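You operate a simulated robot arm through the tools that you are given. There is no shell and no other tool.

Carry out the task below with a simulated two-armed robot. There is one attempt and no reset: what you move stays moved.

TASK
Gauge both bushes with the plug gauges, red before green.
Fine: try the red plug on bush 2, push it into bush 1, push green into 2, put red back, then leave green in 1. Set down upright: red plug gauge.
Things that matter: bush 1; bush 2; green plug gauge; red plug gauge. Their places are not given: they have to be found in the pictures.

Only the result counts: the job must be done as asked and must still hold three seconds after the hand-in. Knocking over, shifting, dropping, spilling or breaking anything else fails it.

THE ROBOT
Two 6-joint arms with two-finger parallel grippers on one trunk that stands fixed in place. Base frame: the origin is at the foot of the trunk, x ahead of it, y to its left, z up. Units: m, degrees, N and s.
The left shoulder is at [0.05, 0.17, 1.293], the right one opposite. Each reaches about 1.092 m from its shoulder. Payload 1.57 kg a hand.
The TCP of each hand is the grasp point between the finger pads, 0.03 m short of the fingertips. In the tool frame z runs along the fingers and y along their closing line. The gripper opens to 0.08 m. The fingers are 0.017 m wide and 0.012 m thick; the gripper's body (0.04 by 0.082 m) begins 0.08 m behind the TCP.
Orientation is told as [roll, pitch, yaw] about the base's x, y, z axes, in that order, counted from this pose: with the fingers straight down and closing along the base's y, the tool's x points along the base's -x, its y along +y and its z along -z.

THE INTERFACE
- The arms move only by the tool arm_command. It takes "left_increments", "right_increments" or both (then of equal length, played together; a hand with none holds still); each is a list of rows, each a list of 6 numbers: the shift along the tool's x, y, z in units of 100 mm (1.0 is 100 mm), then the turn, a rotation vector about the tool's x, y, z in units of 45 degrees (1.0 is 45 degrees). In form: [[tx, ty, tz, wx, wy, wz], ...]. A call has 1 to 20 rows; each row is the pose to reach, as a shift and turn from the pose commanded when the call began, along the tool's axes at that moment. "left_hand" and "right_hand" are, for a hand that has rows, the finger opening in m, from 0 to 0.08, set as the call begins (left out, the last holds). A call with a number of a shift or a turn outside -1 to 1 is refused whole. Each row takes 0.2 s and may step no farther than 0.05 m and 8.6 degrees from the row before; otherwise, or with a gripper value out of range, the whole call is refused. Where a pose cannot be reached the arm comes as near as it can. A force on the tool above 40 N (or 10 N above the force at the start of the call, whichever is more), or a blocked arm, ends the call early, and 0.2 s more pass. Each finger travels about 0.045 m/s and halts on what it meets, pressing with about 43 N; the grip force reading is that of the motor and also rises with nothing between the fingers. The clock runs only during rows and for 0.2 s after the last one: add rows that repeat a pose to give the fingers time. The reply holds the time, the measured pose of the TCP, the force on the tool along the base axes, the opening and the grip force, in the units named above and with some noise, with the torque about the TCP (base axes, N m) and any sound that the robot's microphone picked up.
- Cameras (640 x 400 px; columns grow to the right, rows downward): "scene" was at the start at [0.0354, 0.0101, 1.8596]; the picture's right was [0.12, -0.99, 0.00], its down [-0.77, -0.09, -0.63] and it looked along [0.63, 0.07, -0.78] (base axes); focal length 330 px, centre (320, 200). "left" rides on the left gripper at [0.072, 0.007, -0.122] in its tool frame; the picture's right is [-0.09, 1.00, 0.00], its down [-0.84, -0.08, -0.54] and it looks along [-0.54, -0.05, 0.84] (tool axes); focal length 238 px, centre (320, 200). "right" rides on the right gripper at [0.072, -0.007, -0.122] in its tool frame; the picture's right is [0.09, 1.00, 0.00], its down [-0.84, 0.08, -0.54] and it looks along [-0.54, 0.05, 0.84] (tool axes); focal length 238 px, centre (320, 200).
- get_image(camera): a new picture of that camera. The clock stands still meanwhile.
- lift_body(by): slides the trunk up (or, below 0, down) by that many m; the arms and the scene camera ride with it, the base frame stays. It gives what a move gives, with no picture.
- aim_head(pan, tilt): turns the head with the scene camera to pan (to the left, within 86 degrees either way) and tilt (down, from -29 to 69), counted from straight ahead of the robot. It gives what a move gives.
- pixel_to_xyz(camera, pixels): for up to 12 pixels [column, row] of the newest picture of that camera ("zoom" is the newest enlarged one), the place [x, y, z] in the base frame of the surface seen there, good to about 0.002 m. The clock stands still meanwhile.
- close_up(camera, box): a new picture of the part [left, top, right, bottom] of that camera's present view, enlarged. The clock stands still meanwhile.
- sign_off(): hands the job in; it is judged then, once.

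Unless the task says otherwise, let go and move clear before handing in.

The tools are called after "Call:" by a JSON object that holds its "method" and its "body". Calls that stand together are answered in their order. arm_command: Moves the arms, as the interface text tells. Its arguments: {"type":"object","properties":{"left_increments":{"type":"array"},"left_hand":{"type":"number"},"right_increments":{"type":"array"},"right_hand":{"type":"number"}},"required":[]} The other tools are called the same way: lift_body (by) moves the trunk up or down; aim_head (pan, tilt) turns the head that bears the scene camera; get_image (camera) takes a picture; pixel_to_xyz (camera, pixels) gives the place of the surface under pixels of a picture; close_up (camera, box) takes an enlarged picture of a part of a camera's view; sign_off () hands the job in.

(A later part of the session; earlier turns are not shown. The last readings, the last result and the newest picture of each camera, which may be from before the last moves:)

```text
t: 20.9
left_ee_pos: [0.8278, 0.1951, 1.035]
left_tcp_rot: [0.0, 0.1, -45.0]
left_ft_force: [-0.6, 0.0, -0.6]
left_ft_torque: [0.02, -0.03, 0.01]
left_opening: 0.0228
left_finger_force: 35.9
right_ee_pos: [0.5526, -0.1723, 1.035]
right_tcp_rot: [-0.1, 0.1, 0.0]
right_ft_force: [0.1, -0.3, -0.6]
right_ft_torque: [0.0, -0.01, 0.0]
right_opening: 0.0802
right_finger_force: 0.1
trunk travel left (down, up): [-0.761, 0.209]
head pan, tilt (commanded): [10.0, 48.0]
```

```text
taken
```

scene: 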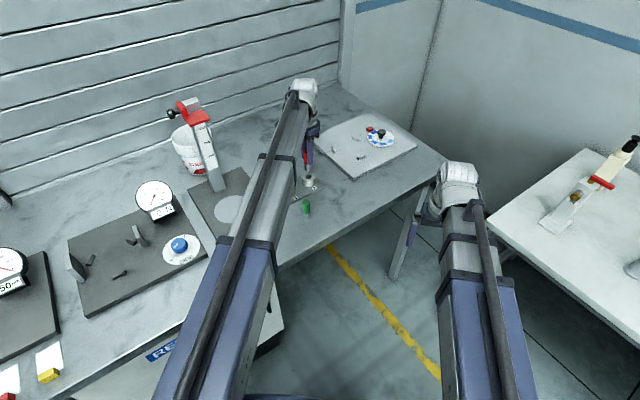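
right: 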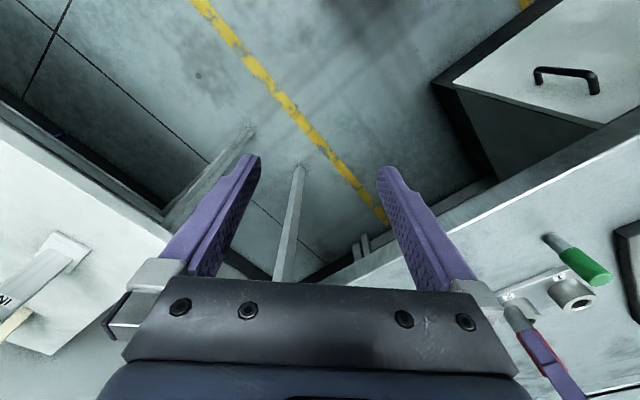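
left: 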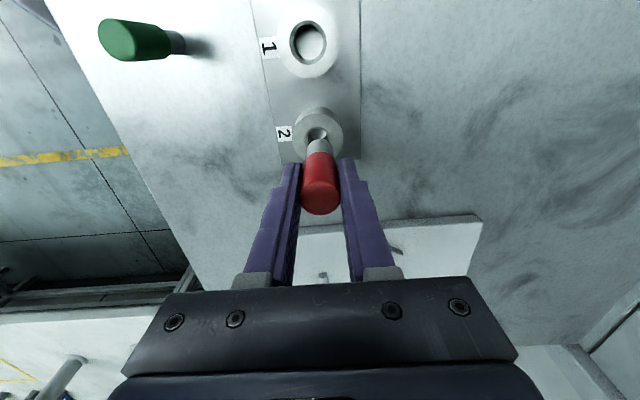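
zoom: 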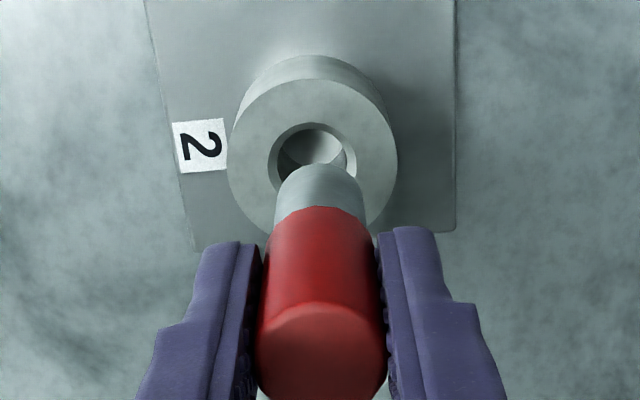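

The bush rim centre is at zoom column 312 and the plug at 319, so the plug is about 1.7 mm too far along the closing line; fore-aft it matches. I'll correct that and lower 18 mm.

Call:
{"method": "arm_command", "body": {"left_increments": [[0, -0.017, 0, 0, 0, 0], [0, -0.017, 0, 0, 0, 0], [0, -0.017, 0, 0, 0, 0]]}}

Call:
{"method": "lift_body", "body": {"by": -0.018}}

Call:
{"method": "close_up", "body": {"camera": "left", "box": [260, 90, 380, 210]}}

Call:
{"method": "close_up", "body": {"camera": "right", "box": [460, 230, 640, 400]}}

```text
t: 21.7
left_ee_pos: [0.8239, 0.1937, 1.0364]
left_tcp_rot: [0.2, 0.0, -45.0]
left_ft_force: [0.7, 0.2, -1.5]
left_ft_torque: [-0.01, -0.02, 0.03]
left_opening: 0.0223
left_finger_force: 36.0
right_ee_pos: [0.5515, -0.1717, 1.0362]
right_tcp_rot: [0.0, 0.1, 0.0]
right_ft_force: [-0.8, 0.8, 0.2]
right_ft_torque: [0.0, 0.05, 0.02]
right_opening: 0.0802
right_finger_force: 0.1
trunk travel left (down, up): [-0.761, 0.209]
head pan, tilt (commanded): [10.0, 48.0]
```

```text
t: 22.4
left_ee_pos: [0.8256, 0.193, 1.0175]
left_tcp_rot: [0.0, 0.1, -45.1]
left_ft_force: [-0.5, 0.2, -1.7]
left_ft_torque: [0.01, 0.02, 0.0]
left_opening: 0.0229
left_finger_force: 34.8
right_ee_pos: [0.5512, -0.1719, 1.0174]
right_tcp_rot: [0.0, 0.1, 0.0]
right_ft_force: [0.4, -0.2, 0.5]
right_ft_torque: [-0.01, -0.02, -0.03]
right_opening: 0.08
right_finger_force: 0.1
trunk travel left (down, up): [-0.743, 0.227]
head pan, tilt (commanded): [10.0, 48.0]
```

```text
3.33 times, centred on (320, 150) of left
```

zoom: 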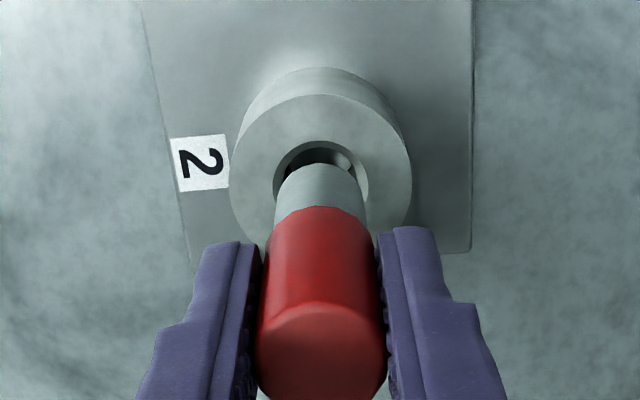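

```text
2.35 times, centred on (550, 315) of right
```

zoom: 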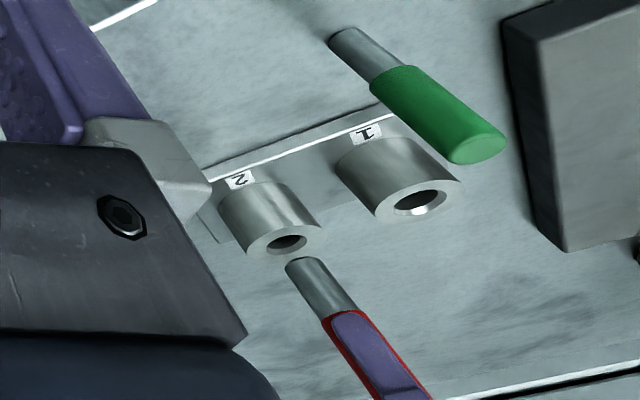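

The plug (columns 276–363) and bush 2 (230–411) are now centred on each other, with roughly 9 mm gap. I'll lower in small steps and watch the vertical force.

Call:
{"method": "lift_body", "body": {"by": -0.006}}

Call:
{"method": "lift_body", "body": {"by": -0.002}}

Call:
{"method": "close_up", "body": {"camera": "left", "box": [260, 90, 380, 210]}}

```text
t: 22.9
left_ee_pos: [0.8245, 0.1928, 1.0117]
left_tcp_rot: [0.1, 0.0, -45.1]
left_ft_force: [0.5, -0.5, -1.2]
left_ft_torque: [-0.03, 0.01, -0.03]
left_opening: 0.0228
left_finger_force: 35.4
right_ee_pos: [0.5529, -0.1719, 1.0129]
right_tcp_rot: [0.1, 0.1, 0.0]
right_ft_force: [0.5, -0.2, 0.7]
right_ft_torque: [-0.01, -0.02, 0.05]
right_opening: 0.0799
right_finger_force: 0.1
trunk travel left (down, up): [-0.737, 0.233]
head pan, tilt (commanded): [10.0, 48.0]
```

```text
t: 23.4
left_ee_pos: [0.8252, 0.1934, 1.0101]
left_tcp_rot: [0.2, 0.1, -44.9]
left_ft_force: [0.1, -0.2, -0.7]
left_ft_torque: [-0.01, 0.03, -0.04]
left_opening: 0.0226
left_finger_force: 35.0
right_ee_pos: [0.5517, -0.173, 1.0095]
right_tcp_rot: [0.0, 0.1, 0.0]
right_ft_force: [0.5, 0.4, 0.7]
right_ft_torque: [-0.02, 0.02, 0.01]
right_opening: 0.0799
right_finger_force: 0.1
trunk travel left (down, up): [-0.735, 0.235]
head pan, tilt (commanded): [10.0, 48.0]
```

```text
3.33 times, centred on (320, 150) of left
```

zoom: 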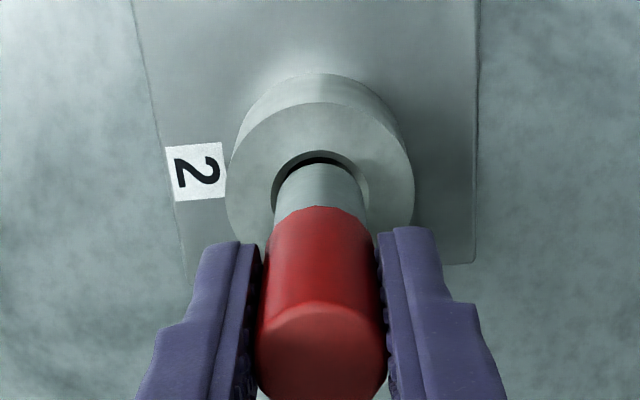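

Still no contact force (about -1 N) with the tip just over the rim. I'll continue in 1–2 mm steps.

Call:
{"method": "lift_body", "body": {"by": -0.002}}

Call:
{"method": "lift_body", "body": {"by": -0.0015}}

Call:
{"method": "lift_body", "body": {"by": -0.001}}

```text
t: 24.0
left_ee_pos: [0.8246, 0.1927, 1.0076]
left_tcp_rot: [0.1, 0.1, -45.0]
left_ft_force: [-0.5, -0.1, -0.8]
left_ft_torque: [-0.01, -0.04, 0.0]
left_opening: 0.0228
left_finger_force: 34.8
right_ee_pos: [0.5516, -0.172, 1.0065]
right_tcp_rot: [0.0, 0.0, 0.0]
right_ft_force: [0.0, 0.5, 0.5]
right_ft_torque: [0.03, -0.01, -0.02]
right_opening: 0.0801
right_finger_force: 0.1
trunk travel left (down, up): [-0.733, 0.237]
head pan, tilt (commanded): [10.0, 48.0]
```

```text
t: 24.5
left_ee_pos: [0.8249, 0.1928, 1.0061]
left_tcp_rot: [0.1, 0.2, -45.0]
left_ft_force: [0.0, -0.2, -0.9]
left_ft_torque: [0.01, 0.02, -0.01]
left_opening: 0.0229
left_finger_force: 34.9
right_ee_pos: [0.5513, -0.1727, 1.0055]
right_tcp_rot: [0.1, 0.0, 0.0]
right_ft_force: [0.7, 0.1, -0.6]
right_ft_torque: [0.0, 0.02, -0.02]
right_opening: 0.08
right_finger_force: 0.1
trunk travel left (down, up): [-0.731, 0.239]
head pan, tilt (commanded): [10.0, 48.0]
```

```text
t: 25.0
left_ee_pos: [0.8257, 0.1935, 1.0045]
left_tcp_rot: [0.1, 0.1, -44.9]
left_ft_force: [0.7, -0.6, -1.8]
left_ft_torque: [-0.02, 0.02, -0.01]
left_opening: 0.0227
left_finger_force: 35.1
right_ee_pos: [0.5512, -0.1727, 1.0045]
right_tcp_rot: [-0.1, 0.1, 0.0]
right_ft_force: [0.8, -0.8, -0.4]
right_ft_torque: [-0.01, 0.0, 0.01]
right_opening: 0.0802
right_finger_force: 0.0
trunk travel left (down, up): [-0.73, 0.24]
head pan, tilt (commanded): [10.0, 48.0]
```

The tip is about 3 mm below the rim and there's still no contact force. I'll continue in 1 mm steps.

Call:
{"method": "lift_body", "body": {"by": -0.001}}

Call:
{"method": "lift_body", "body": {"by": -0.001}}

Call:
{"method": "lift_body", "body": {"by": -0.001}}

Call:
{"method": "close_up", "body": {"camera": "left", "box": [260, 90, 380, 210]}}

```text
t: 25.5
left_ee_pos: [0.8256, 0.1926, 1.0039]
left_tcp_rot: [0.1, 0.0, -45.1]
left_ft_force: [-0.4, 0.1, -0.6]
left_ft_torque: [-0.03, -0.01, 0.01]
left_opening: 0.0227
left_finger_force: 35.3
right_ee_pos: [0.5533, -0.1722, 1.0033]
right_tcp_rot: [-0.1, 0.0, 0.1]
right_ft_force: [1.1, -0.4, -0.5]
right_ft_torque: [0.0, -0.01, -0.01]
right_opening: 0.0801
right_finger_force: 0.0
trunk travel left (down, up): [-0.729, 0.241]
head pan, tilt (commanded): [10.0, 48.0]
```

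```text
t: 26.0
left_ee_pos: [0.8258, 0.1939, 1.0027]
left_tcp_rot: [0.1, 0.1, -44.9]
left_ft_force: [0.0, -0.1, -0.7]
left_ft_torque: [-0.01, 0.01, -0.01]
left_opening: 0.0228
left_finger_force: 35.2
right_ee_pos: [0.5521, -0.1719, 1.0031]
right_tcp_rot: [0.0, 0.0, 0.0]
right_ft_force: [-0.3, 0.0, 0.4]
right_ft_torque: [0.01, 0.0, -0.02]
right_opening: 0.0801
right_finger_force: 0.0
trunk travel left (down, up): [-0.728, 0.242]
head pan, tilt (commanded): [10.0, 48.0]
```

```text
t: 26.5
left_ee_pos: [0.8253, 0.1932, 1.002]
left_tcp_rot: [0.1, 0.0, -45.0]
left_ft_force: [1.1, -0.5, 5.8]
left_ft_torque: [-0.03, -0.1, -0.02]
left_opening: 0.0226
left_finger_force: 35.6
right_ee_pos: [0.5524, -0.173, 1.0021]
right_tcp_rot: [0.0, 0.0, -0.1]
right_ft_force: [0.2, -0.1, 0.8]
right_ft_torque: [0.0, -0.01, -0.04]
right_opening: 0.0799
right_finger_force: 0.1
trunk travel left (down, up): [-0.727, 0.243]
head pan, tilt (commanded): [10.0, 48.0]
```

```text
3.33 times, centred on (320, 150) of left
```

zoom: 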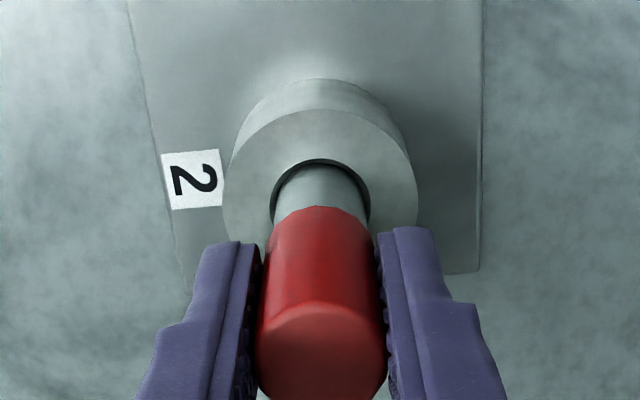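

Contact now: the vertical force rose to about +6 N with the tip in bush 2's chamfer. I'll press slightly further to see whether it goes in or is blocked.

Call:
{"method": "lift_body", "body": {"by": -0.0005}}

Call:
{"method": "lift_body", "body": {"by": -0.0005}}

```text
t: 27.0
left_ee_pos: [0.8246, 0.1926, 1.0019]
left_tcp_rot: [0.2, 0.1, -45.0]
left_ft_force: [4.9, -0.7, 14.7]
left_ft_torque: [-0.06, -0.26, 0.01]
left_opening: 0.0228
left_finger_force: 35.7
right_ee_pos: [0.5515, -0.1724, 1.0016]
right_tcp_rot: [0.0, 0.0, 0.0]
right_ft_force: [-0.4, 0.0, -0.7]
right_ft_torque: [-0.02, -0.01, -0.01]
right_opening: 0.0799
right_finger_force: 0.0
trunk travel left (down, up): [-0.727, 0.243]
head pan, tilt (commanded): [10.0, 48.0]
```

```text
t: 27.5
left_ee_pos: [0.8255, 0.1934, 1.002]
left_tcp_rot: [0.3, 0.0, -45.1]
left_ft_force: [9.8, -0.6, 22.8]
left_ft_torque: [-0.03, -0.47, 0.03]
left_opening: 0.0226
left_finger_force: 34.7
right_ee_pos: [0.5515, -0.1725, 1.002]
right_tcp_rot: [0.0, -0.1, 0.0]
right_ft_force: [0.8, 0.2, 0.7]
right_ft_torque: [-0.01, -0.03, 0.01]
right_opening: 0.08
right_finger_force: 0.0
trunk travel left (down, up): [-0.726, 0.244]
head pan, tilt (commanded): [10.0, 48.0]
```

The lateral force is +9.8 N in x with the contact on the tip's -x side, so the plug is slightly off toward -x rather than plainly blocked. I'll back off 1.5 mm, shift +x by 0.8 mm and try again.

Call:
{"method": "lift_body", "body": {"by": 0.0025}}

Call:
{"method": "arm_command", "body": {"left_increments": [[-0.0057, 0.0057, 0, 0, 0, 0], [-0.0057, 0.0057, 0, 0, 0, 0]]}}

Call:
{"method": "lift_body", "body": {"by": -0.0015}}

Call:
{"method": "lift_body", "body": {"by": -0.0005}}

```text
t: 28.0
left_ee_pos: [0.8248, 0.1922, 1.0037]
left_tcp_rot: [0.1, 0.3, -45.1]
left_ft_force: [0.3, -1.4, 1.2]
left_ft_torque: [-0.02, -0.01, -0.03]
left_opening: 0.0226
left_finger_force: 34.7
right_ee_pos: [0.5518, -0.1723, 1.0033]
right_tcp_rot: [0.0, 0.0, 0.0]
right_ft_force: [-0.5, -0.1, -0.5]
right_ft_torque: [0.01, 0.0, -0.02]
right_opening: 0.0798
right_finger_force: 0.1
trunk travel left (down, up): [-0.729, 0.241]
head pan, tilt (commanded): [10.0, 48.0]
```

```text
t: 28.6
left_ee_pos: [0.8265, 0.1926, 1.0036]
left_tcp_rot: [0.0, 0.1, -45.1]
left_ft_force: [0.4, -1.1, -1.2]
left_ft_torque: [0.02, -0.02, -0.02]
left_opening: 0.0226
left_finger_force: 35.0
right_ee_pos: [0.5517, -0.1721, 1.0032]
right_tcp_rot: [0.0, 0.0, -0.1]
right_ft_force: [-0.1, -0.2, 0.5]
right_ft_torque: [0.0, -0.01, 0.0]
right_opening: 0.0802
right_finger_force: 0.2
trunk travel left (down, up): [-0.729, 0.241]
head pan, tilt (commanded): [10.0, 48.0]
```

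```text
t: 29.1
left_ee_pos: [0.8251, 0.1927, 1.0024]
left_tcp_rot: [0.0, 0.2, -45.0]
left_ft_force: [-1.2, -0.5, 2.2]
left_ft_torque: [0.0, 0.09, 0.02]
left_opening: 0.0229
left_finger_force: 35.4
right_ee_pos: [0.5512, -0.1723, 1.0023]
right_tcp_rot: [0.1, 0.0, -0.1]
right_ft_force: [-0.2, 0.2, 0.4]
right_ft_torque: [0.02, -0.01, -0.04]
right_opening: 0.0798
right_finger_force: 0.0
trunk travel left (down, up): [-0.727, 0.243]
head pan, tilt (commanded): [10.0, 48.0]
```

```text
t: 29.6
left_ee_pos: [0.8248, 0.1938, 1.0024]
left_tcp_rot: [0.1, 0.1, -45.0]
left_ft_force: [-2.7, -0.4, 4.1]
left_ft_torque: [-0.06, 0.14, 0.04]
left_opening: 0.0227
left_finger_force: 35.4
right_ee_pos: [0.5521, -0.172, 1.0011]
right_tcp_rot: [-0.1, 0.0, 0.0]
right_ft_force: [0.3, 0.2, 0.4]
right_ft_torque: [0.02, 0.01, 0.02]
right_opening: 0.0799
right_finger_force: 0.1
trunk travel left (down, up): [-0.727, 0.243]
head pan, tilt (commanded): [10.0, 48.0]
```

Now the side force is -2.7 N in x, so the centre is between the two positions. I'll shift back 0.3 mm and press again in half-millimetre steps.

Call:
{"method": "lift_body", "body": {"by": 0.0015}}

Call:
{"method": "arm_command", "body": {"left_increments": [[0.0021, -0.0021, 0, 0, 0, 0], [0.0021, -0.0021, 0, 0, 0, 0]]}}

Call:
{"method": "lift_body", "body": {"by": -0.0015}}

Call:
{"method": "lift_body", "body": {"by": -0.0005}}

Call:
{"method": "lift_body", "body": {"by": -0.0005}}

```text
t: 30.1
left_ee_pos: [0.8259, 0.193, 1.0031]
left_tcp_rot: [0.1, 0.1, -45.0]
left_ft_force: [-1.3, -0.6, 0.6]
left_ft_torque: [-0.01, 0.0, 0.0]
left_opening: 0.0229
left_finger_force: 35.3
right_ee_pos: [0.5515, -0.172, 1.0044]
right_tcp_rot: [0.0, 0.0, -0.1]
right_ft_force: [0.6, -0.1, 0.0]
right_ft_torque: [-0.01, 0.03, 0.01]
right_opening: 0.0801
right_finger_force: 0.0
trunk travel left (down, up): [-0.728, 0.242]
head pan, tilt (commanded): [10.0, 48.0]
```

```text
t: 30.8
left_ee_pos: [0.8273, 0.1937, 1.0037]
left_tcp_rot: [0.1, 0.0, -45.0]
left_ft_force: [-0.8, 0.1, -0.1]
left_ft_torque: [0.02, -0.01, 0.0]
left_opening: 0.0228
left_finger_force: 35.2
right_ee_pos: [0.5529, -0.1722, 1.0034]
right_tcp_rot: [-0.1, 0.0, 0.0]
right_ft_force: [-0.7, -0.3, -1.0]
right_ft_torque: [0.0, 0.0, -0.03]
right_opening: 0.0801
right_finger_force: 0.0
trunk travel left (down, up): [-0.728, 0.242]
head pan, tilt (commanded): [10.0, 48.0]
```

```text
t: 31.3
left_ee_pos: [0.8249, 0.1948, 1.0018]
left_tcp_rot: [0.2, 0.1, -45.0]
left_ft_force: [-0.3, -0.9, 5.7]
left_ft_torque: [-0.06, 0.05, -0.02]
left_opening: 0.0228
left_finger_force: 35.6
right_ee_pos: [0.5513, -0.1723, 1.0024]
right_tcp_rot: [0.0, 0.0, 0.1]
right_ft_force: [-0.2, 0.0, -0.1]
right_ft_torque: [-0.01, 0.0, 0.03]
right_opening: 0.0799
right_finger_force: 0.2
trunk travel left (down, up): [-0.727, 0.243]
head pan, tilt (commanded): [10.0, 48.0]
```

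```text
t: 31.8
left_ee_pos: [0.8253, 0.1934, 1.0019]
left_tcp_rot: [0.2, 0.1, -45.0]
left_ft_force: [1.6, -1.1, 13.9]
left_ft_torque: [-0.05, -0.05, -0.01]
left_opening: 0.0227
left_finger_force: 35.2
right_ee_pos: [0.5508, -0.1728, 1.0014]
right_tcp_rot: [0.1, 0.0, 0.0]
right_ft_force: [0.3, 0.4, 0.2]
right_ft_torque: [0.01, 0.06, 0.01]
right_opening: 0.08
right_finger_force: 0.1
trunk travel left (down, up): [-0.726, 0.244]
head pan, tilt (commanded): [10.0, 48.0]
```

```text
t: 32.3
left_ee_pos: [0.8258, 0.1929, 1.0015]
left_tcp_rot: [0.2, -0.1, -45.0]
left_ft_force: [5.5, -0.8, 23.5]
left_ft_torque: [-0.08, -0.26, 0.01]
left_opening: 0.0225
left_finger_force: 35.4
right_ee_pos: [0.5516, -0.1723, 1.0013]
right_tcp_rot: [0.0, -0.1, -0.1]
right_ft_force: [0.9, -0.6, -0.7]
right_ft_torque: [0.01, -0.02, 0.0]
right_opening: 0.08
right_finger_force: 0.1
trunk travel left (down, up): [-0.726, 0.244]
head pan, tilt (commanded): [10.0, 48.0]
```

The plug is blocked at the same depth whichever way I shift it, with balanced side forces when centred and over 23 N pressed, so red does not enter bush 2 and it has been tried. I'll lift off and check the grip.

Call:
{"method": "lift_body", "body": {"by": 0.032}}

Call:
{"method": "close_up", "body": {"camera": "left", "box": [260, 90, 380, 210]}}

```text
t: 33.0
left_ee_pos: [0.825, 0.1927, 1.0325]
left_tcp_rot: [0.1, 0.2, -45.0]
left_ft_force: [0.2, 0.2, -0.3]
left_ft_torque: [-0.02, -0.02, 0.0]
left_opening: 0.0225
left_finger_force: 35.4
right_ee_pos: [0.5517, -0.1722, 1.0321]
right_tcp_rot: [0.0, -0.1, 0.0]
right_ft_force: [0.3, 0.0, -0.1]
right_ft_torque: [-0.01, 0.03, -0.01]
right_opening: 0.0797
right_finger_force: 0.1
trunk travel left (down, up): [-0.758, 0.212]
head pan, tilt (commanded): [10.0, 48.0]
```

```text
3.33 times, centred on (320, 150) of left
```

zoom: 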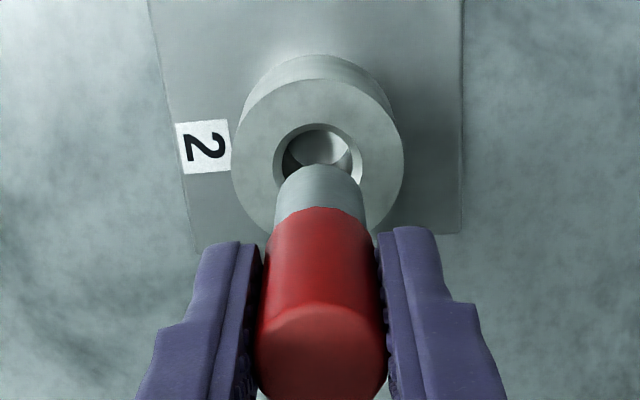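

The plug sits unchanged in the grip. Now I'll move it along the bush row to bush 1 (74 mm along the tool's x).

Call:
{"method": "arm_command", "body": {"left_increments": [[0.15, 0, 0, 0, 0, 0], [0.3, 0, 0, 0, 0, 0], [0.45, 0, 0, 0, 0, 0], [0.6, 0, 0, 0, 0, 0], [0.743, 0, 0, 0, 0, 0], [0.743, 0, 0, 0, 0, 0], [0.743, 0, 0, 0, 0, 0]]}}

Call:
{"method": "close_up", "body": {"camera": "left", "box": [260, 90, 380, 210]}}

```text
t: 34.6
left_ee_pos: [0.7728, 0.2453, 1.0322]
left_tcp_rot: [0.1, 0.1, -45.0]
left_ft_force: [-0.8, -0.7, -0.5]
left_ft_torque: [-0.03, -0.01, 0.02]
left_opening: 0.0226
left_finger_force: 35.8
right_ee_pos: [0.5525, -0.1715, 1.0332]
right_tcp_rot: [0.0, -0.1, 0.0]
right_ft_force: [-0.1, -0.1, 0.6]
right_ft_torque: [-0.03, -0.01, 0.03]
right_opening: 0.0801
right_finger_force: 0.1
trunk travel left (down, up): [-0.758, 0.212]
head pan, tilt (commanded): [10.0, 48.0]
```

```text
3.33 times, centred on (320, 150) of left
```

zoom: 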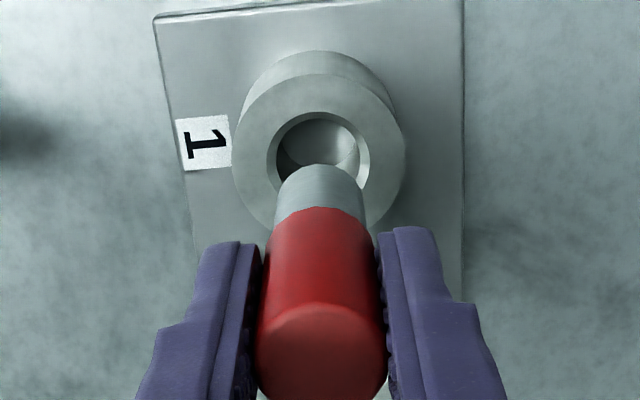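

Compared with bush 2 at the same height, bush 1's rim sits about 5 px higher (row 74 versus 79), so I'm about 1 mm short. I'll add 1 mm in tool x and lower toward the hole.

Call:
{"method": "arm_command", "body": {"left_increments": [[0.01, 0, 0, 0, 0, 0], [0.01, 0, 0, 0, 0, 0]]}}

Call:
{"method": "lift_body", "body": {"by": -0.022}}

Call:
{"method": "close_up", "body": {"camera": "left", "box": [260, 90, 380, 210]}}

```text
t: 35.2
left_ee_pos: [0.7721, 0.2468, 1.0332]
left_tcp_rot: [0.1, 0.1, -45.0]
left_ft_force: [0.1, 0.1, -0.8]
left_ft_torque: [0.02, 0.0, -0.02]
left_opening: 0.0225
left_finger_force: 35.0
right_ee_pos: [0.5513, -0.1719, 1.0325]
right_tcp_rot: [0.0, 0.0, 0.0]
right_ft_force: [-0.5, 0.1, 0.2]
right_ft_torque: [0.02, 0.01, 0.02]
right_opening: 0.0798
right_finger_force: 0.1
trunk travel left (down, up): [-0.758, 0.212]
head pan, tilt (commanded): [10.0, 48.0]
```

```text
t: 35.9
left_ee_pos: [0.7724, 0.2467, 1.0114]
left_tcp_rot: [0.1, 0.1, -44.9]
left_ft_force: [0.4, 0.7, -1.9]
left_ft_torque: [0.02, -0.04, 0.01]
left_opening: 0.0227
left_finger_force: 35.2
right_ee_pos: [0.5528, -0.1722, 1.0112]
right_tcp_rot: [0.0, 0.1, -0.1]
right_ft_force: [0.2, -0.5, -0.1]
right_ft_torque: [-0.02, -0.01, 0.01]
right_opening: 0.0797
right_finger_force: 0.0
trunk travel left (down, up): [-0.736, 0.234]
head pan, tilt (commanded): [10.0, 48.0]
```

```text
3.33 times, centred on (320, 150) of left
```

zoom: 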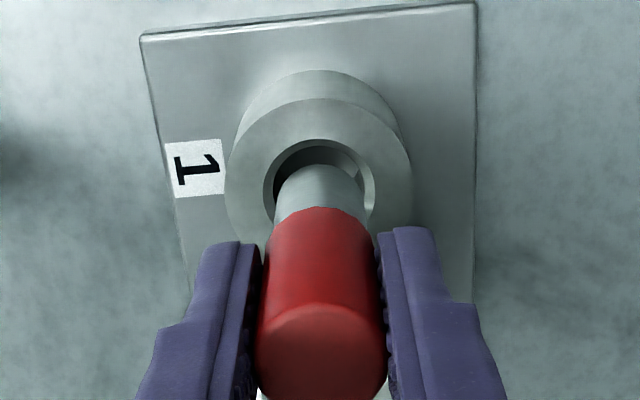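

Columns match (bush 227–413, plug 276–363). I'll go down in small steps and watch the forces for entry into bush 1.

Call:
{"method": "lift_body", "body": {"by": -0.006}}

Call:
{"method": "lift_body", "body": {"by": -0.002}}

Call:
{"method": "lift_body", "body": {"by": -0.001}}

Call:
{"method": "lift_body", "body": {"by": -0.001}}

```text
t: 36.5
left_ee_pos: [0.7722, 0.2465, 1.0053]
left_tcp_rot: [0.1, 0.0, -45.0]
left_ft_force: [-0.2, 0.4, -1.7]
left_ft_torque: [-0.01, -0.02, -0.03]
left_opening: 0.0226
left_finger_force: 35.4
right_ee_pos: [0.5531, -0.1714, 1.0034]
right_tcp_rot: [0.0, 0.0, -0.1]
right_ft_force: [0.2, -0.2, -0.1]
right_ft_torque: [0.0, -0.02, 0.01]
right_opening: 0.0802
right_finger_force: 0.1
trunk travel left (down, up): [-0.73, 0.24]
head pan, tilt (commanded): [10.0, 48.0]
```

```text
t: 37.0
left_ee_pos: [0.7721, 0.2468, 1.0028]
left_tcp_rot: [0.2, 0.1, -45.0]
left_ft_force: [0.9, -0.8, -0.7]
left_ft_torque: [-0.01, -0.01, 0.0]
left_opening: 0.0227
left_finger_force: 35.1
right_ee_pos: [0.5514, -0.1724, 1.0032]
right_tcp_rot: [0.0, 0.0, 0.0]
right_ft_force: [0.6, -0.4, 0.3]
right_ft_torque: [-0.04, 0.01, 0.02]
right_opening: 0.0801
right_finger_force: 0.1
trunk travel left (down, up): [-0.728, 0.242]
head pan, tilt (commanded): [10.0, 48.0]
```

```text
t: 37.5
left_ee_pos: [0.7722, 0.2461, 1.002]
left_tcp_rot: [0.1, 0.1, -45.1]
left_ft_force: [0.3, -0.5, -1.1]
left_ft_torque: [-0.01, 0.04, 0.0]
left_opening: 0.0226
left_finger_force: 35.0
right_ee_pos: [0.551, -0.1719, 1.0022]
right_tcp_rot: [0.1, 0.0, 0.0]
right_ft_force: [0.1, 0.2, 0.0]
right_ft_torque: [0.0, 0.0, -0.03]
right_opening: 0.0799
right_finger_force: 0.1
trunk travel left (down, up): [-0.727, 0.243]
head pan, tilt (commanded): [10.0, 48.0]
```

```text
t: 38.0
left_ee_pos: [0.7724, 0.2463, 1.0]
left_tcp_rot: [0.1, 0.0, -45.0]
left_ft_force: [-0.3, 0.4, -0.8]
left_ft_torque: [0.05, 0.0, 0.04]
left_opening: 0.0227
left_finger_force: 35.8
right_ee_pos: [0.5513, -0.1725, 1.0002]
right_tcp_rot: [0.0, 0.1, -0.1]
right_ft_force: [-0.7, 0.0, 0.0]
right_ft_torque: [-0.02, 0.02, 0.02]
right_opening: 0.08
right_finger_force: 0.2
trunk travel left (down, up): [-0.726, 0.244]
head pan, tilt (commanded): [10.0, 48.0]
```

Already past the depth where bush 2 blocked, with no force. I'll keep lowering in 1–2 mm steps.

Call:
{"method": "lift_body", "body": {"by": -0.001}}

Call:
{"method": "lift_body", "body": {"by": -0.001}}

Call:
{"method": "lift_body", "body": {"by": -0.001}}

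Call:
{"method": "close_up", "body": {"camera": "left", "box": [260, 90, 380, 210]}}

```text
t: 38.5
left_ee_pos: [0.7718, 0.2467, 0.9989]
left_tcp_rot: [0.1, 0.1, -45.1]
left_ft_force: [0.6, 0.6, -1.3]
left_ft_torque: [0.0, 0.0, 0.03]
left_opening: 0.023
left_finger_force: 35.4
right_ee_pos: [0.5516, -0.1716, 0.9999]
right_tcp_rot: [0.0, 0.0, 0.0]
right_ft_force: [-0.2, 0.1, 0.0]
right_ft_torque: [0.03, -0.01, -0.01]
right_opening: 0.08
right_finger_force: 0.1
trunk travel left (down, up): [-0.725, 0.245]
head pan, tilt (commanded): [10.0, 48.0]
```

```text
t: 39.0
left_ee_pos: [0.7718, 0.2451, 0.9996]
left_tcp_rot: [0.2, 0.0, -45.0]
left_ft_force: [-0.7, 0.8, -1.3]
left_ft_torque: [0.02, -0.02, 0.0]
left_opening: 0.0227
left_finger_force: 35.8
right_ee_pos: [0.5522, -0.172, 0.9977]
right_tcp_rot: [0.0, 0.0, 0.0]
right_ft_force: [-0.3, 0.8, 0.7]
right_ft_torque: [-0.01, -0.02, -0.03]
right_opening: 0.0799
right_finger_force: 0.0
trunk travel left (down, up): [-0.724, 0.246]
head pan, tilt (commanded): [10.0, 48.0]
```

```text
t: 39.5
left_ee_pos: [0.7731, 0.2465, 0.9983]
left_tcp_rot: [0.0, 0.1, -44.9]
left_ft_force: [0.1, -0.3, -1.0]
left_ft_torque: [-0.01, 0.06, 0.03]
left_opening: 0.0228
left_finger_force: 35.2
right_ee_pos: [0.5522, -0.1725, 0.9986]
right_tcp_rot: [0.0, 0.0, 0.0]
right_ft_force: [0.0, 0.7, -0.3]
right_ft_torque: [0.0, -0.05, -0.02]
right_opening: 0.0801
right_finger_force: 0.0
trunk travel left (down, up): [-0.723, 0.247]
head pan, tilt (commanded): [10.0, 48.0]
```

```text
3.33 times, centred on (320, 150) of left
```

zoom: 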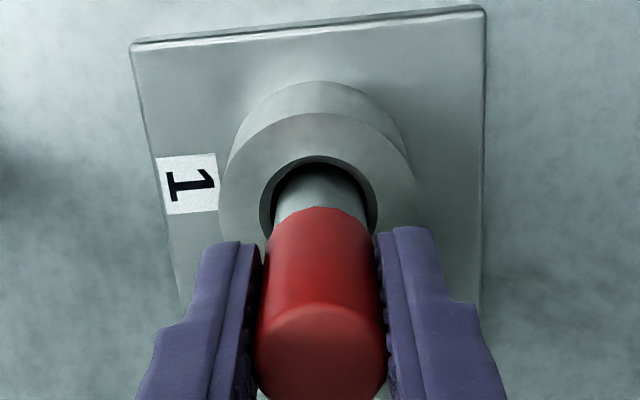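

The tip is about 10 mm inside bush 1 and runs free. I'll lower further in a few larger steps, watching the forces.

Call:
{"method": "lift_body", "body": {"by": -0.004}}

Call:
{"method": "lift_body", "body": {"by": -0.004}}

Call:
{"method": "lift_body", "body": {"by": -0.004}}

Call:
{"method": "lift_body", "body": {"by": -0.002}}

Call:
{"method": "close_up", "body": {"camera": "left", "box": [260, 90, 380, 210]}}

```text
t: 40.1
left_ee_pos: [0.7721, 0.2463, 0.9934]
left_tcp_rot: [0.2, 0.1, -45.0]
left_ft_force: [-0.2, 0.3, -1.5]
left_ft_torque: [-0.03, -0.03, 0.01]
left_opening: 0.0227
left_finger_force: 35.1
right_ee_pos: [0.5514, -0.1725, 0.9938]
right_tcp_rot: [0.1, 0.0, 0.0]
right_ft_force: [0.4, -0.3, 0.4]
right_ft_torque: [-0.01, -0.01, -0.02]
right_opening: 0.08
right_finger_force: 0.1
trunk travel left (down, up): [-0.719, 0.251]
head pan, tilt (commanded): [10.0, 48.0]
```

```text
t: 40.6
left_ee_pos: [0.7719, 0.2458, 0.9887]
left_tcp_rot: [0.0, 0.1, -45.0]
left_ft_force: [0.5, 0.1, -0.8]
left_ft_torque: [-0.01, -0.01, -0.03]
left_opening: 0.0227
left_finger_force: 35.3
right_ee_pos: [0.5525, -0.171, 0.9897]
right_tcp_rot: [0.0, 0.0, 0.1]
right_ft_force: [0.1, -0.3, 0.2]
right_ft_torque: [-0.02, -0.02, -0.02]
right_opening: 0.0802
right_finger_force: 0.0
trunk travel left (down, up): [-0.715, 0.255]
head pan, tilt (commanded): [10.0, 48.0]
```

```text
t: 41.1
left_ee_pos: [0.7726, 0.2468, 0.9853]
left_tcp_rot: [0.1, 0.1, -44.9]
left_ft_force: [0.4, -0.4, -0.7]
left_ft_torque: [0.02, -0.01, -0.03]
left_opening: 0.0227
left_finger_force: 35.8
right_ee_pos: [0.5526, -0.1714, 0.9865]
right_tcp_rot: [0.0, -0.1, 0.0]
right_ft_force: [0.8, 0.4, -0.2]
right_ft_torque: [0.02, -0.01, 0.02]
right_opening: 0.0802
right_finger_force: 0.0
trunk travel left (down, up): [-0.711, 0.259]
head pan, tilt (commanded): [10.0, 48.0]
```

```text
t: 41.6
left_ee_pos: [0.7729, 0.2461, 0.9827]
left_tcp_rot: [0.1, 0.1, -45.0]
left_ft_force: [-1.1, -0.1, -1.2]
left_ft_torque: [0.0, 0.01, 0.0]
left_opening: 0.023
left_finger_force: 35.0
right_ee_pos: [0.5513, -0.1714, 0.9838]
right_tcp_rot: [0.0, 0.0, -0.1]
right_ft_force: [0.8, -0.5, 0.7]
right_ft_torque: [-0.01, 0.01, 0.01]
right_opening: 0.08
right_finger_force: 0.1
trunk travel left (down, up): [-0.709, 0.261]
head pan, tilt (commanded): [10.0, 48.0]
```

```text
3.33 times, centred on (320, 150) of left
```

zoom: 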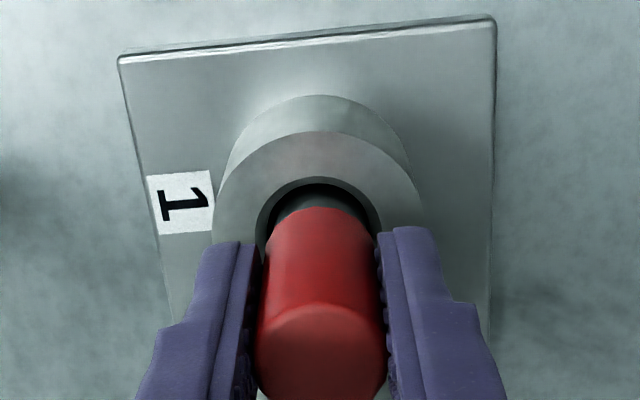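

Still free at about 25 mm deep. I'll continue in 1 mm steps until it bottoms.

Call:
{"method": "lift_body", "body": {"by": -0.002}}

Call:
{"method": "lift_body", "body": {"by": -0.001}}

Call:
{"method": "lift_body", "body": {"by": -0.001}}

Call:
{"method": "lift_body", "body": {"by": -0.001}}

```text
t: 42.2
left_ee_pos: [0.7721, 0.2466, 0.9823]
left_tcp_rot: [0.3, 0.0, -45.0]
left_ft_force: [-1.0, 0.5, -1.0]
left_ft_torque: [-0.03, -0.02, -0.01]
left_opening: 0.0227
left_finger_force: 35.3
right_ee_pos: [0.552, -0.1721, 0.9824]
right_tcp_rot: [0.0, 0.0, 0.0]
right_ft_force: [0.2, 0.3, 0.8]
right_ft_torque: [0.0, -0.04, 0.0]
right_opening: 0.0795
right_finger_force: 0.0
trunk travel left (down, up): [-0.707, 0.263]
head pan, tilt (commanded): [10.0, 48.0]
```

```text
t: 42.7
left_ee_pos: [0.7732, 0.2476, 0.9799]
left_tcp_rot: [0.1, 0.1, -45.0]
left_ft_force: [-1.0, -0.2, -0.7]
left_ft_torque: [0.01, -0.01, -0.02]
left_opening: 0.0227
left_finger_force: 35.2
right_ee_pos: [0.5519, -0.1717, 0.9815]
right_tcp_rot: [0.1, 0.0, 0.0]
right_ft_force: [0.0, 0.7, 0.0]
right_ft_torque: [-0.03, 0.01, -0.02]
right_opening: 0.0803
right_finger_force: 0.1
trunk travel left (down, up): [-0.706, 0.264]
head pan, tilt (commanded): [10.0, 48.0]
```

```text
t: 43.2
left_ee_pos: [0.7717, 0.2454, 0.9803]
left_tcp_rot: [0.1, 0.1, -45.0]
left_ft_force: [0.3, 0.9, -1.2]
left_ft_torque: [0.02, 0.0, -0.01]
left_opening: 0.0228
left_finger_force: 35.5
right_ee_pos: [0.5515, -0.1718, 0.9793]
right_tcp_rot: [0.1, 0.0, 0.0]
right_ft_force: [0.5, -0.6, 0.3]
right_ft_torque: [-0.01, -0.02, -0.05]
right_opening: 0.0797
right_finger_force: 0.0
trunk travel left (down, up): [-0.705, 0.265]
head pan, tilt (commanded): [10.0, 48.0]
```

```text
t: 43.7
left_ee_pos: [0.7731, 0.2455, 0.9797]
left_tcp_rot: [0.0, 0.1, -45.0]
left_ft_force: [0.2, 0.2, -1.3]
left_ft_torque: [-0.01, 0.0, -0.04]
left_opening: 0.0225
left_finger_force: 35.2
right_ee_pos: [0.5524, -0.172, 0.9793]
right_tcp_rot: [0.0, 0.0, 0.0]
right_ft_force: [-0.6, -0.2, -0.2]
right_ft_torque: [0.02, 0.01, -0.03]
right_opening: 0.08
right_finger_force: 0.0
trunk travel left (down, up): [-0.704, 0.266]
head pan, tilt (commanded): [10.0, 48.0]
```

Call:
{"method": "lift_body", "body": {"by": -0.001}}

Call:
{"method": "lift_body", "body": {"by": -0.001}}

Call:
{"method": "close_up", "body": {"camera": "left", "box": [260, 90, 380, 210]}}

```text
t: 44.2
left_ee_pos: [0.7735, 0.2451, 0.9771]
left_tcp_rot: [0.2, 0.1, -45.0]
left_ft_force: [-0.4, 0.4, 0.0]
left_ft_torque: [0.0, 0.02, -0.02]
left_opening: 0.023
left_finger_force: 35.8
right_ee_pos: [0.5524, -0.1723, 0.9769]
right_tcp_rot: [0.0, 0.0, 0.1]
right_ft_force: [-0.3, 0.3, -0.6]
right_ft_torque: [-0.04, 0.01, 0.01]
right_opening: 0.0801
right_finger_force: 0.0
trunk travel left (down, up): [-0.703, 0.267]
head pan, tilt (commanded): [10.0, 48.0]
```

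```text
t: 44.7
left_ee_pos: [0.7728, 0.247, 0.9756]
left_tcp_rot: [0.1, 0.1, -44.9]
left_ft_force: [0.6, -0.1, -0.5]
left_ft_torque: [-0.01, 0.0, 0.0]
left_opening: 0.0227
left_finger_force: 35.7
right_ee_pos: [0.5515, -0.1716, 0.9759]
right_tcp_rot: [0.0, 0.0, 0.0]
right_ft_force: [-0.3, -0.1, -0.2]
right_ft_torque: [0.01, 0.0, 0.02]
right_opening: 0.0796
right_finger_force: 0.0
trunk travel left (down, up): [-0.702, 0.268]
head pan, tilt (commanded): [10.0, 48.0]
```

```text
3.33 times, centred on (320, 150) of left
```

zoom: 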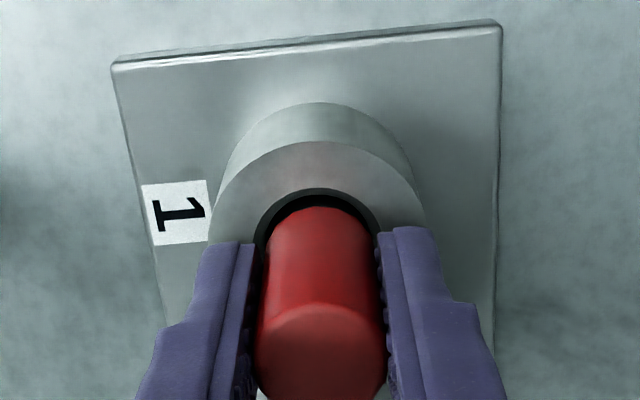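

Still free and the handle is about to reach the rim. Two more careful 1 mm steps while watching the force.

Call:
{"method": "lift_body", "body": {"by": -0.001}}

Call:
{"method": "lift_body", "body": {"by": -0.001}}

```text
t: 45.2
left_ee_pos: [0.7727, 0.2453, 0.9749]
left_tcp_rot: [0.2, 0.1, -45.0]
left_ft_force: [0.2, 0.2, -0.6]
left_ft_torque: [0.01, 0.0, 0.01]
left_opening: 0.0228
left_finger_force: 35.6
right_ee_pos: [0.5518, -0.1719, 0.9763]
right_tcp_rot: [0.0, 0.0, 0.0]
right_ft_force: [0.2, -0.2, -0.5]
right_ft_torque: [-0.01, -0.01, 0.01]
right_opening: 0.0797
right_finger_force: 0.1
trunk travel left (down, up): [-0.701, 0.269]
head pan, tilt (commanded): [10.0, 48.0]
```

```text
t: 45.7
left_ee_pos: [0.7716, 0.2467, 0.9758]
left_tcp_rot: [0.1, 0.1, -44.9]
left_ft_force: [4.0, 1.8, 11.7]
left_ft_torque: [0.05, -0.19, -0.05]
left_opening: 0.0228
left_finger_force: 35.5
right_ee_pos: [0.5516, -0.1715, 0.9751]
right_tcp_rot: [0.0, 0.0, 0.0]
right_ft_force: [0.4, -0.4, -0.2]
right_ft_torque: [-0.01, 0.01, 0.0]
right_opening: 0.0802
right_finger_force: 0.1
trunk travel left (down, up): [-0.7, 0.27]
head pan, tilt (commanded): [10.0, 48.0]
```

Contact at +11.7 N: the red plug is fully seated in bush 1. I'll relieve the load by 0.8 mm, then open the gripper.

Call:
{"method": "lift_body", "body": {"by": 0.0008}}

Call:
{"method": "arm_command", "body": {"left_hand": 0.06, "left_increments": [[0, 0, 0, 0, 0, 0], [0, 0, 0, 0, 0, 0], [0, 0, 0, 0, 0, 0], [0, 0, 0, 0, 0, 0]]}}

Call:
{"method": "get_image", "body": {"camera": "left"}}

```text
t: 46.2
left_ee_pos: [0.7714, 0.2467, 0.976]
left_tcp_rot: [0.0, 0.1, -45.0]
left_ft_force: [1.0, 1.1, 3.5]
left_ft_torque: [0.0, -0.01, 0.0]
left_opening: 0.0228
left_finger_force: 35.6
right_ee_pos: [0.5521, -0.1714, 0.9761]
right_tcp_rot: [0.0, 0.0, 0.0]
right_ft_force: [-0.2, -0.1, -0.2]
right_ft_torque: [0.01, -0.03, 0.01]
right_opening: 0.0804
right_finger_force: 0.0
trunk travel left (down, up): [-0.701, 0.269]
head pan, tilt (commanded): [10.0, 48.0]
```

```text
t: 47.2
left_ee_pos: [0.7725, 0.2458, 0.9747]
left_tcp_rot: [0.1, 0.1, -45.0]
left_ft_force: [0.0, 0.2, 0.2]
left_ft_torque: [-0.01, -0.02, 0.01]
left_opening: 0.0602
left_finger_force: 0.0
right_ee_pos: [0.5511, -0.1722, 0.9767]
right_tcp_rot: [0.0, 0.0, 0.0]
right_ft_force: [-0.1, 0.5, -0.3]
right_ft_torque: [-0.04, -0.03, 0.0]
right_opening: 0.0801
right_finger_force: 0.0
trunk travel left (down, up): [-0.701, 0.269]
head pan, tilt (commanded): [10.0, 48.0]
```

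```text
taken
```

left: 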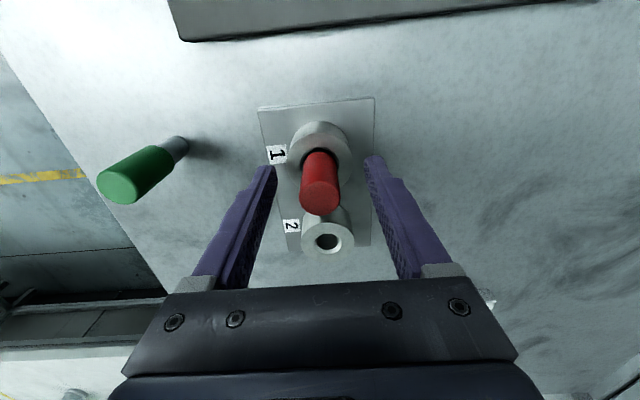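

Red stands in bush 1 at (320,185) and the fingers are open. I'll rise 90 mm and move over the green plug near (0.680, 0.1695).

Call:
{"method": "lift_body", "body": {"by": 0.09}}

Call:
{"method": "arm_command", "body": {"left_hand": 0.08, "left_increments": [[0.02, -0.2, 0, 0, 0, 0], [0.04, -0.4, 0, 0, 0, 0], [0.06, -0.6, 0, 0, 0, 0], [0.08, -0.8, 0, 0, 0, 0], [0.111, -1.0, 0, 0, 0, 0], [0.111, -1.0, 0, 0, 0, 0]]}}

Call:
{"method": "arm_command", "body": {"left_increments": [[0, -0.1, 0, 0, 0, 0], [0, -0.196, 0, 0, 0, 0], [0, -0.196, 0, 0, 0, 0], [0, -0.196, 0, 0, 0, 0]]}}

Call:
{"method": "get_image", "body": {"camera": "left"}}

Call:
{"method": "close_up", "body": {"camera": "left", "box": [280, 90, 360, 170]}}

```text
t: 48.5
left_ee_pos: [0.7716, 0.2464, 1.0653]
left_tcp_rot: [0.1, 0.0, -45.1]
left_ft_force: [0.0, 0.8, -0.8]
left_ft_torque: [0.02, 0.01, -0.01]
left_opening: 0.0601
left_finger_force: 0.1
right_ee_pos: [0.5512, -0.1714, 1.0654]
right_tcp_rot: [0.0, 0.0, 0.0]
right_ft_force: [0.1, -0.2, -0.7]
right_ft_torque: [0.01, 0.01, 0.03]
right_opening: 0.0802
right_finger_force: 0.0
trunk travel left (down, up): [-0.791, 0.179]
head pan, tilt (commanded): [10.0, 48.0]
```

```text
t: 49.9
left_ee_pos: [0.6921, 0.1843, 1.065]
left_tcp_rot: [0.1, 0.1, -44.9]
left_ft_force: [-0.5, -0.1, -0.2]
left_ft_torque: [0.0, -0.02, -0.02]
left_opening: 0.08
left_finger_force: 0.0
right_ee_pos: [0.5514, -0.1714, 1.0665]
right_tcp_rot: [0.1, 0.0, 0.0]
right_ft_force: [-0.2, -0.6, -0.6]
right_ft_torque: [-0.02, -0.01, 0.0]
right_opening: 0.0798
right_finger_force: 0.0
trunk travel left (down, up): [-0.791, 0.179]
head pan, tilt (commanded): [10.0, 48.0]
```

```text
t: 50.9
left_ee_pos: [0.6798, 0.1698, 1.0658]
left_tcp_rot: [0.1, 0.1, -45.1]
left_ft_force: [-0.6, -0.6, 0.7]
left_ft_torque: [0.01, 0.02, 0.01]
left_opening: 0.0801
left_finger_force: 0.1
right_ee_pos: [0.5516, -0.172, 1.0653]
right_tcp_rot: [0.0, 0.0, 0.0]
right_ft_force: [-0.9, 0.1, 0.0]
right_ft_torque: [0.02, -0.01, 0.03]
right_opening: 0.0803
right_finger_force: 0.0
trunk travel left (down, up): [-0.791, 0.179]
head pan, tilt (commanded): [10.0, 48.0]
```

```text
taken
```

left: 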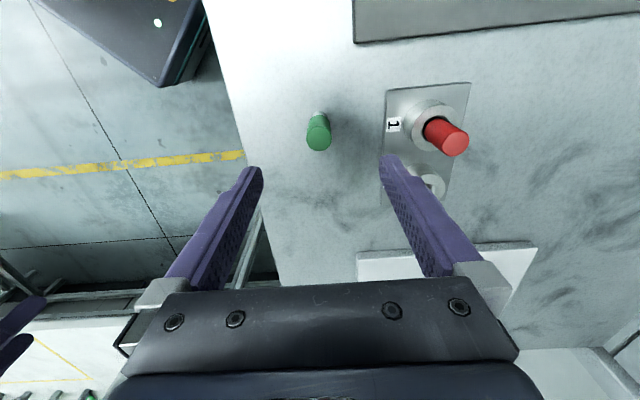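

```text
5.00 times, centred on (320, 130) of left
```

zoom: 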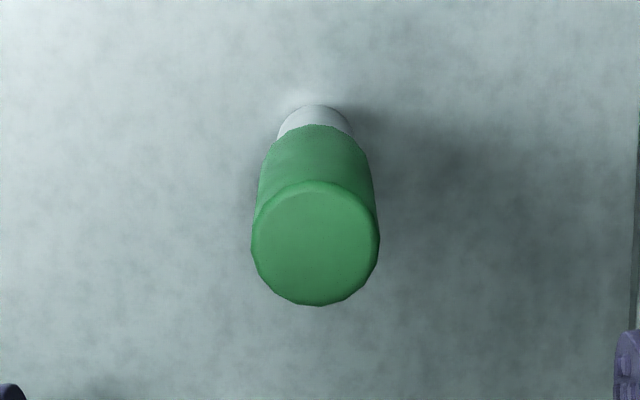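

Green's top disc is centred at zoom (315,243), with a silver end about 17 mm wide — narrower than red, so it should enter bush 2. I'll measure its centre before descending.

Call:
{"method": "pixel_to_xyz", "body": {"camera": "zoom", "pixels": [[315, 243], [280, 243], [350, 243], [315, 210], [315, 276], [290, 218], [340, 218], [290, 268], [340, 268], [315, 115], [315, 122], [315, 135]]}}

```text
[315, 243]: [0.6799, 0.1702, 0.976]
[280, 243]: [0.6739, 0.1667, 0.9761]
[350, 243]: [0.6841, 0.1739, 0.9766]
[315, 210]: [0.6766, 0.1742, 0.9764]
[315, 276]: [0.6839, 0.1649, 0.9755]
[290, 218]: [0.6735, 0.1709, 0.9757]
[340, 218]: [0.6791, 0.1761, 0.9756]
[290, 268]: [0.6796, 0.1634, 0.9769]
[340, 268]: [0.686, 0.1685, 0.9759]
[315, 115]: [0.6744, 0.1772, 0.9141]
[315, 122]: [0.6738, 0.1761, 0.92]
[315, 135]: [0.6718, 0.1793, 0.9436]
```

The averaged centre is (0.6796, 0.1699), matching the hand position within half a millimetre. I'll nudge 0.6 mm and lower 60 mm, then check again.

Call:
{"method": "arm_command", "body": {"left_increments": [[0.006, 0, 0, 0, 0, 0], [0.006, 0, 0, 0, 0, 0]]}}

Call:
{"method": "lift_body", "body": {"by": -0.06}}

Call:
{"method": "get_image", "body": {"camera": "left"}}

Call:
{"method": "get_image", "body": {"camera": "right"}}

```text
t: 51.5
left_ee_pos: [0.6791, 0.1704, 1.0657]
left_tcp_rot: [0.2, 0.2, -45.1]
left_ft_force: [0.2, 0.9, 0.2]
left_ft_torque: [-0.01, -0.02, -0.01]
left_opening: 0.0798
left_finger_force: 0.1
right_ee_pos: [0.5511, -0.1724, 1.0643]
right_tcp_rot: [0.1, -0.1, 0.0]
right_ft_force: [0.6, 0.7, -0.2]
right_ft_torque: [0.0, 0.0, 0.02]
right_opening: 0.08
right_finger_force: 0.0
trunk travel left (down, up): [-0.791, 0.179]
head pan, tilt (commanded): [10.0, 48.0]
```

```text
t: 52.5
left_ee_pos: [0.6804, 0.17, 1.0053]
left_tcp_rot: [0.0, 0.2, -45.0]
left_ft_force: [0.5, 0.3, -0.1]
left_ft_torque: [0.0, 0.0, 0.0]
left_opening: 0.08
left_finger_force: 0.1
right_ee_pos: [0.552, -0.1718, 1.0067]
right_tcp_rot: [0.0, 0.0, 0.0]
right_ft_force: [-0.2, 0.3, 0.4]
right_ft_torque: [0.02, -0.03, 0.02]
right_opening: 0.0801
right_finger_force: 0.1
trunk travel left (down, up): [-0.731, 0.239]
head pan, tilt (commanded): [10.0, 48.0]
```

```text
taken
```

left: 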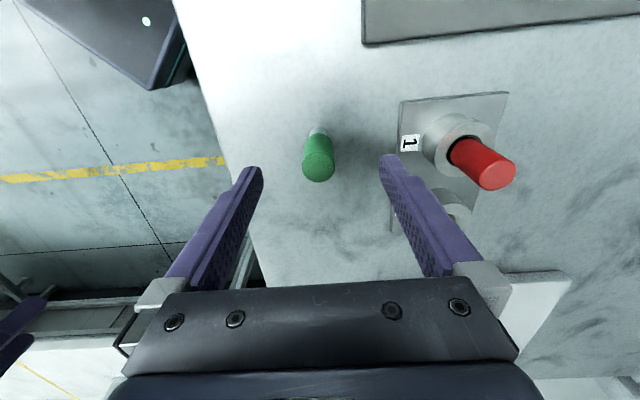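

```text
taken
```

right: 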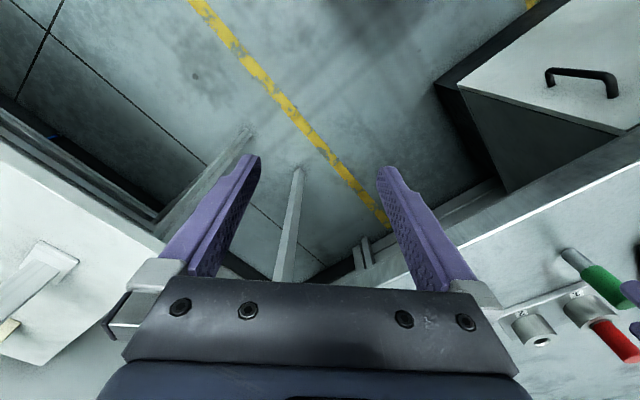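

The green plug is centred between the fingers at (318,158). I'll lower the remaining 39.5 mm to the same grasp height used for red and close.

Call:
{"method": "lift_body", "body": {"by": -0.0395}}

Call:
{"method": "arm_command", "body": {"left_hand": 0.0, "left_increments": [[0, 0, 0, 0, 0, 0], [0, 0, 0, 0, 0, 0], [0, 0, 0, 0, 0, 0], [0, 0, 0, 0, 0, 0], [0, 0, 0, 0, 0, 0], [0, 0, 0, 0, 0, 0]]}}

Call:
{"method": "close_up", "body": {"camera": "left", "box": [260, 110, 380, 230]}}

```text
t: 53.3
left_ee_pos: [0.6794, 0.1705, 0.9647]
left_tcp_rot: [0.1, 0.0, -45.0]
left_ft_force: [0.0, -0.7, -0.1]
left_ft_torque: [-0.01, 0.0, 0.0]
left_opening: 0.0799
left_finger_force: 0.0
right_ee_pos: [0.5515, -0.1715, 0.9672]
right_tcp_rot: [0.0, 0.1, 0.0]
right_ft_force: [-0.5, 0.3, -0.1]
right_ft_torque: [-0.04, 0.01, -0.02]
right_opening: 0.08
right_finger_force: 0.0
trunk travel left (down, up): [-0.691, 0.279]
head pan, tilt (commanded): [10.0, 48.0]
```

```text
t: 54.7
left_ee_pos: [0.6793, 0.1712, 0.9661]
left_tcp_rot: [0.1, 0.1, -45.0]
left_ft_force: [-0.4, 0.2, 0.1]
left_ft_torque: [0.01, 0.02, -0.01]
left_opening: 0.0226
left_finger_force: 34.8
right_ee_pos: [0.5521, -0.1724, 0.967]
right_tcp_rot: [0.0, 0.0, 0.0]
right_ft_force: [-0.9, 0.4, 0.5]
right_ft_torque: [0.02, 0.02, 0.01]
right_opening: 0.0799
right_finger_force: 0.1
trunk travel left (down, up): [-0.691, 0.279]
head pan, tilt (commanded): [10.0, 48.0]
```

```text
3.33 times, centred on (320, 170) of left
```

zoom: 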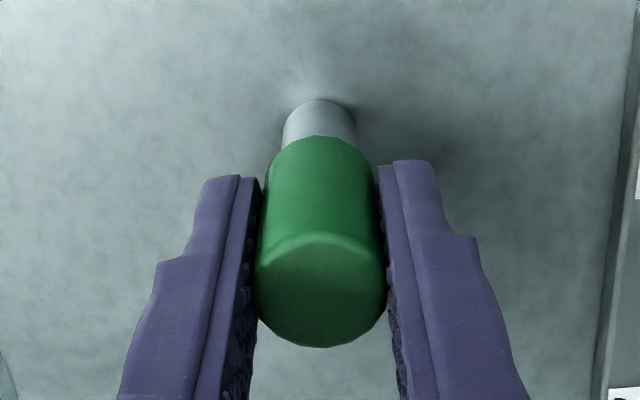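

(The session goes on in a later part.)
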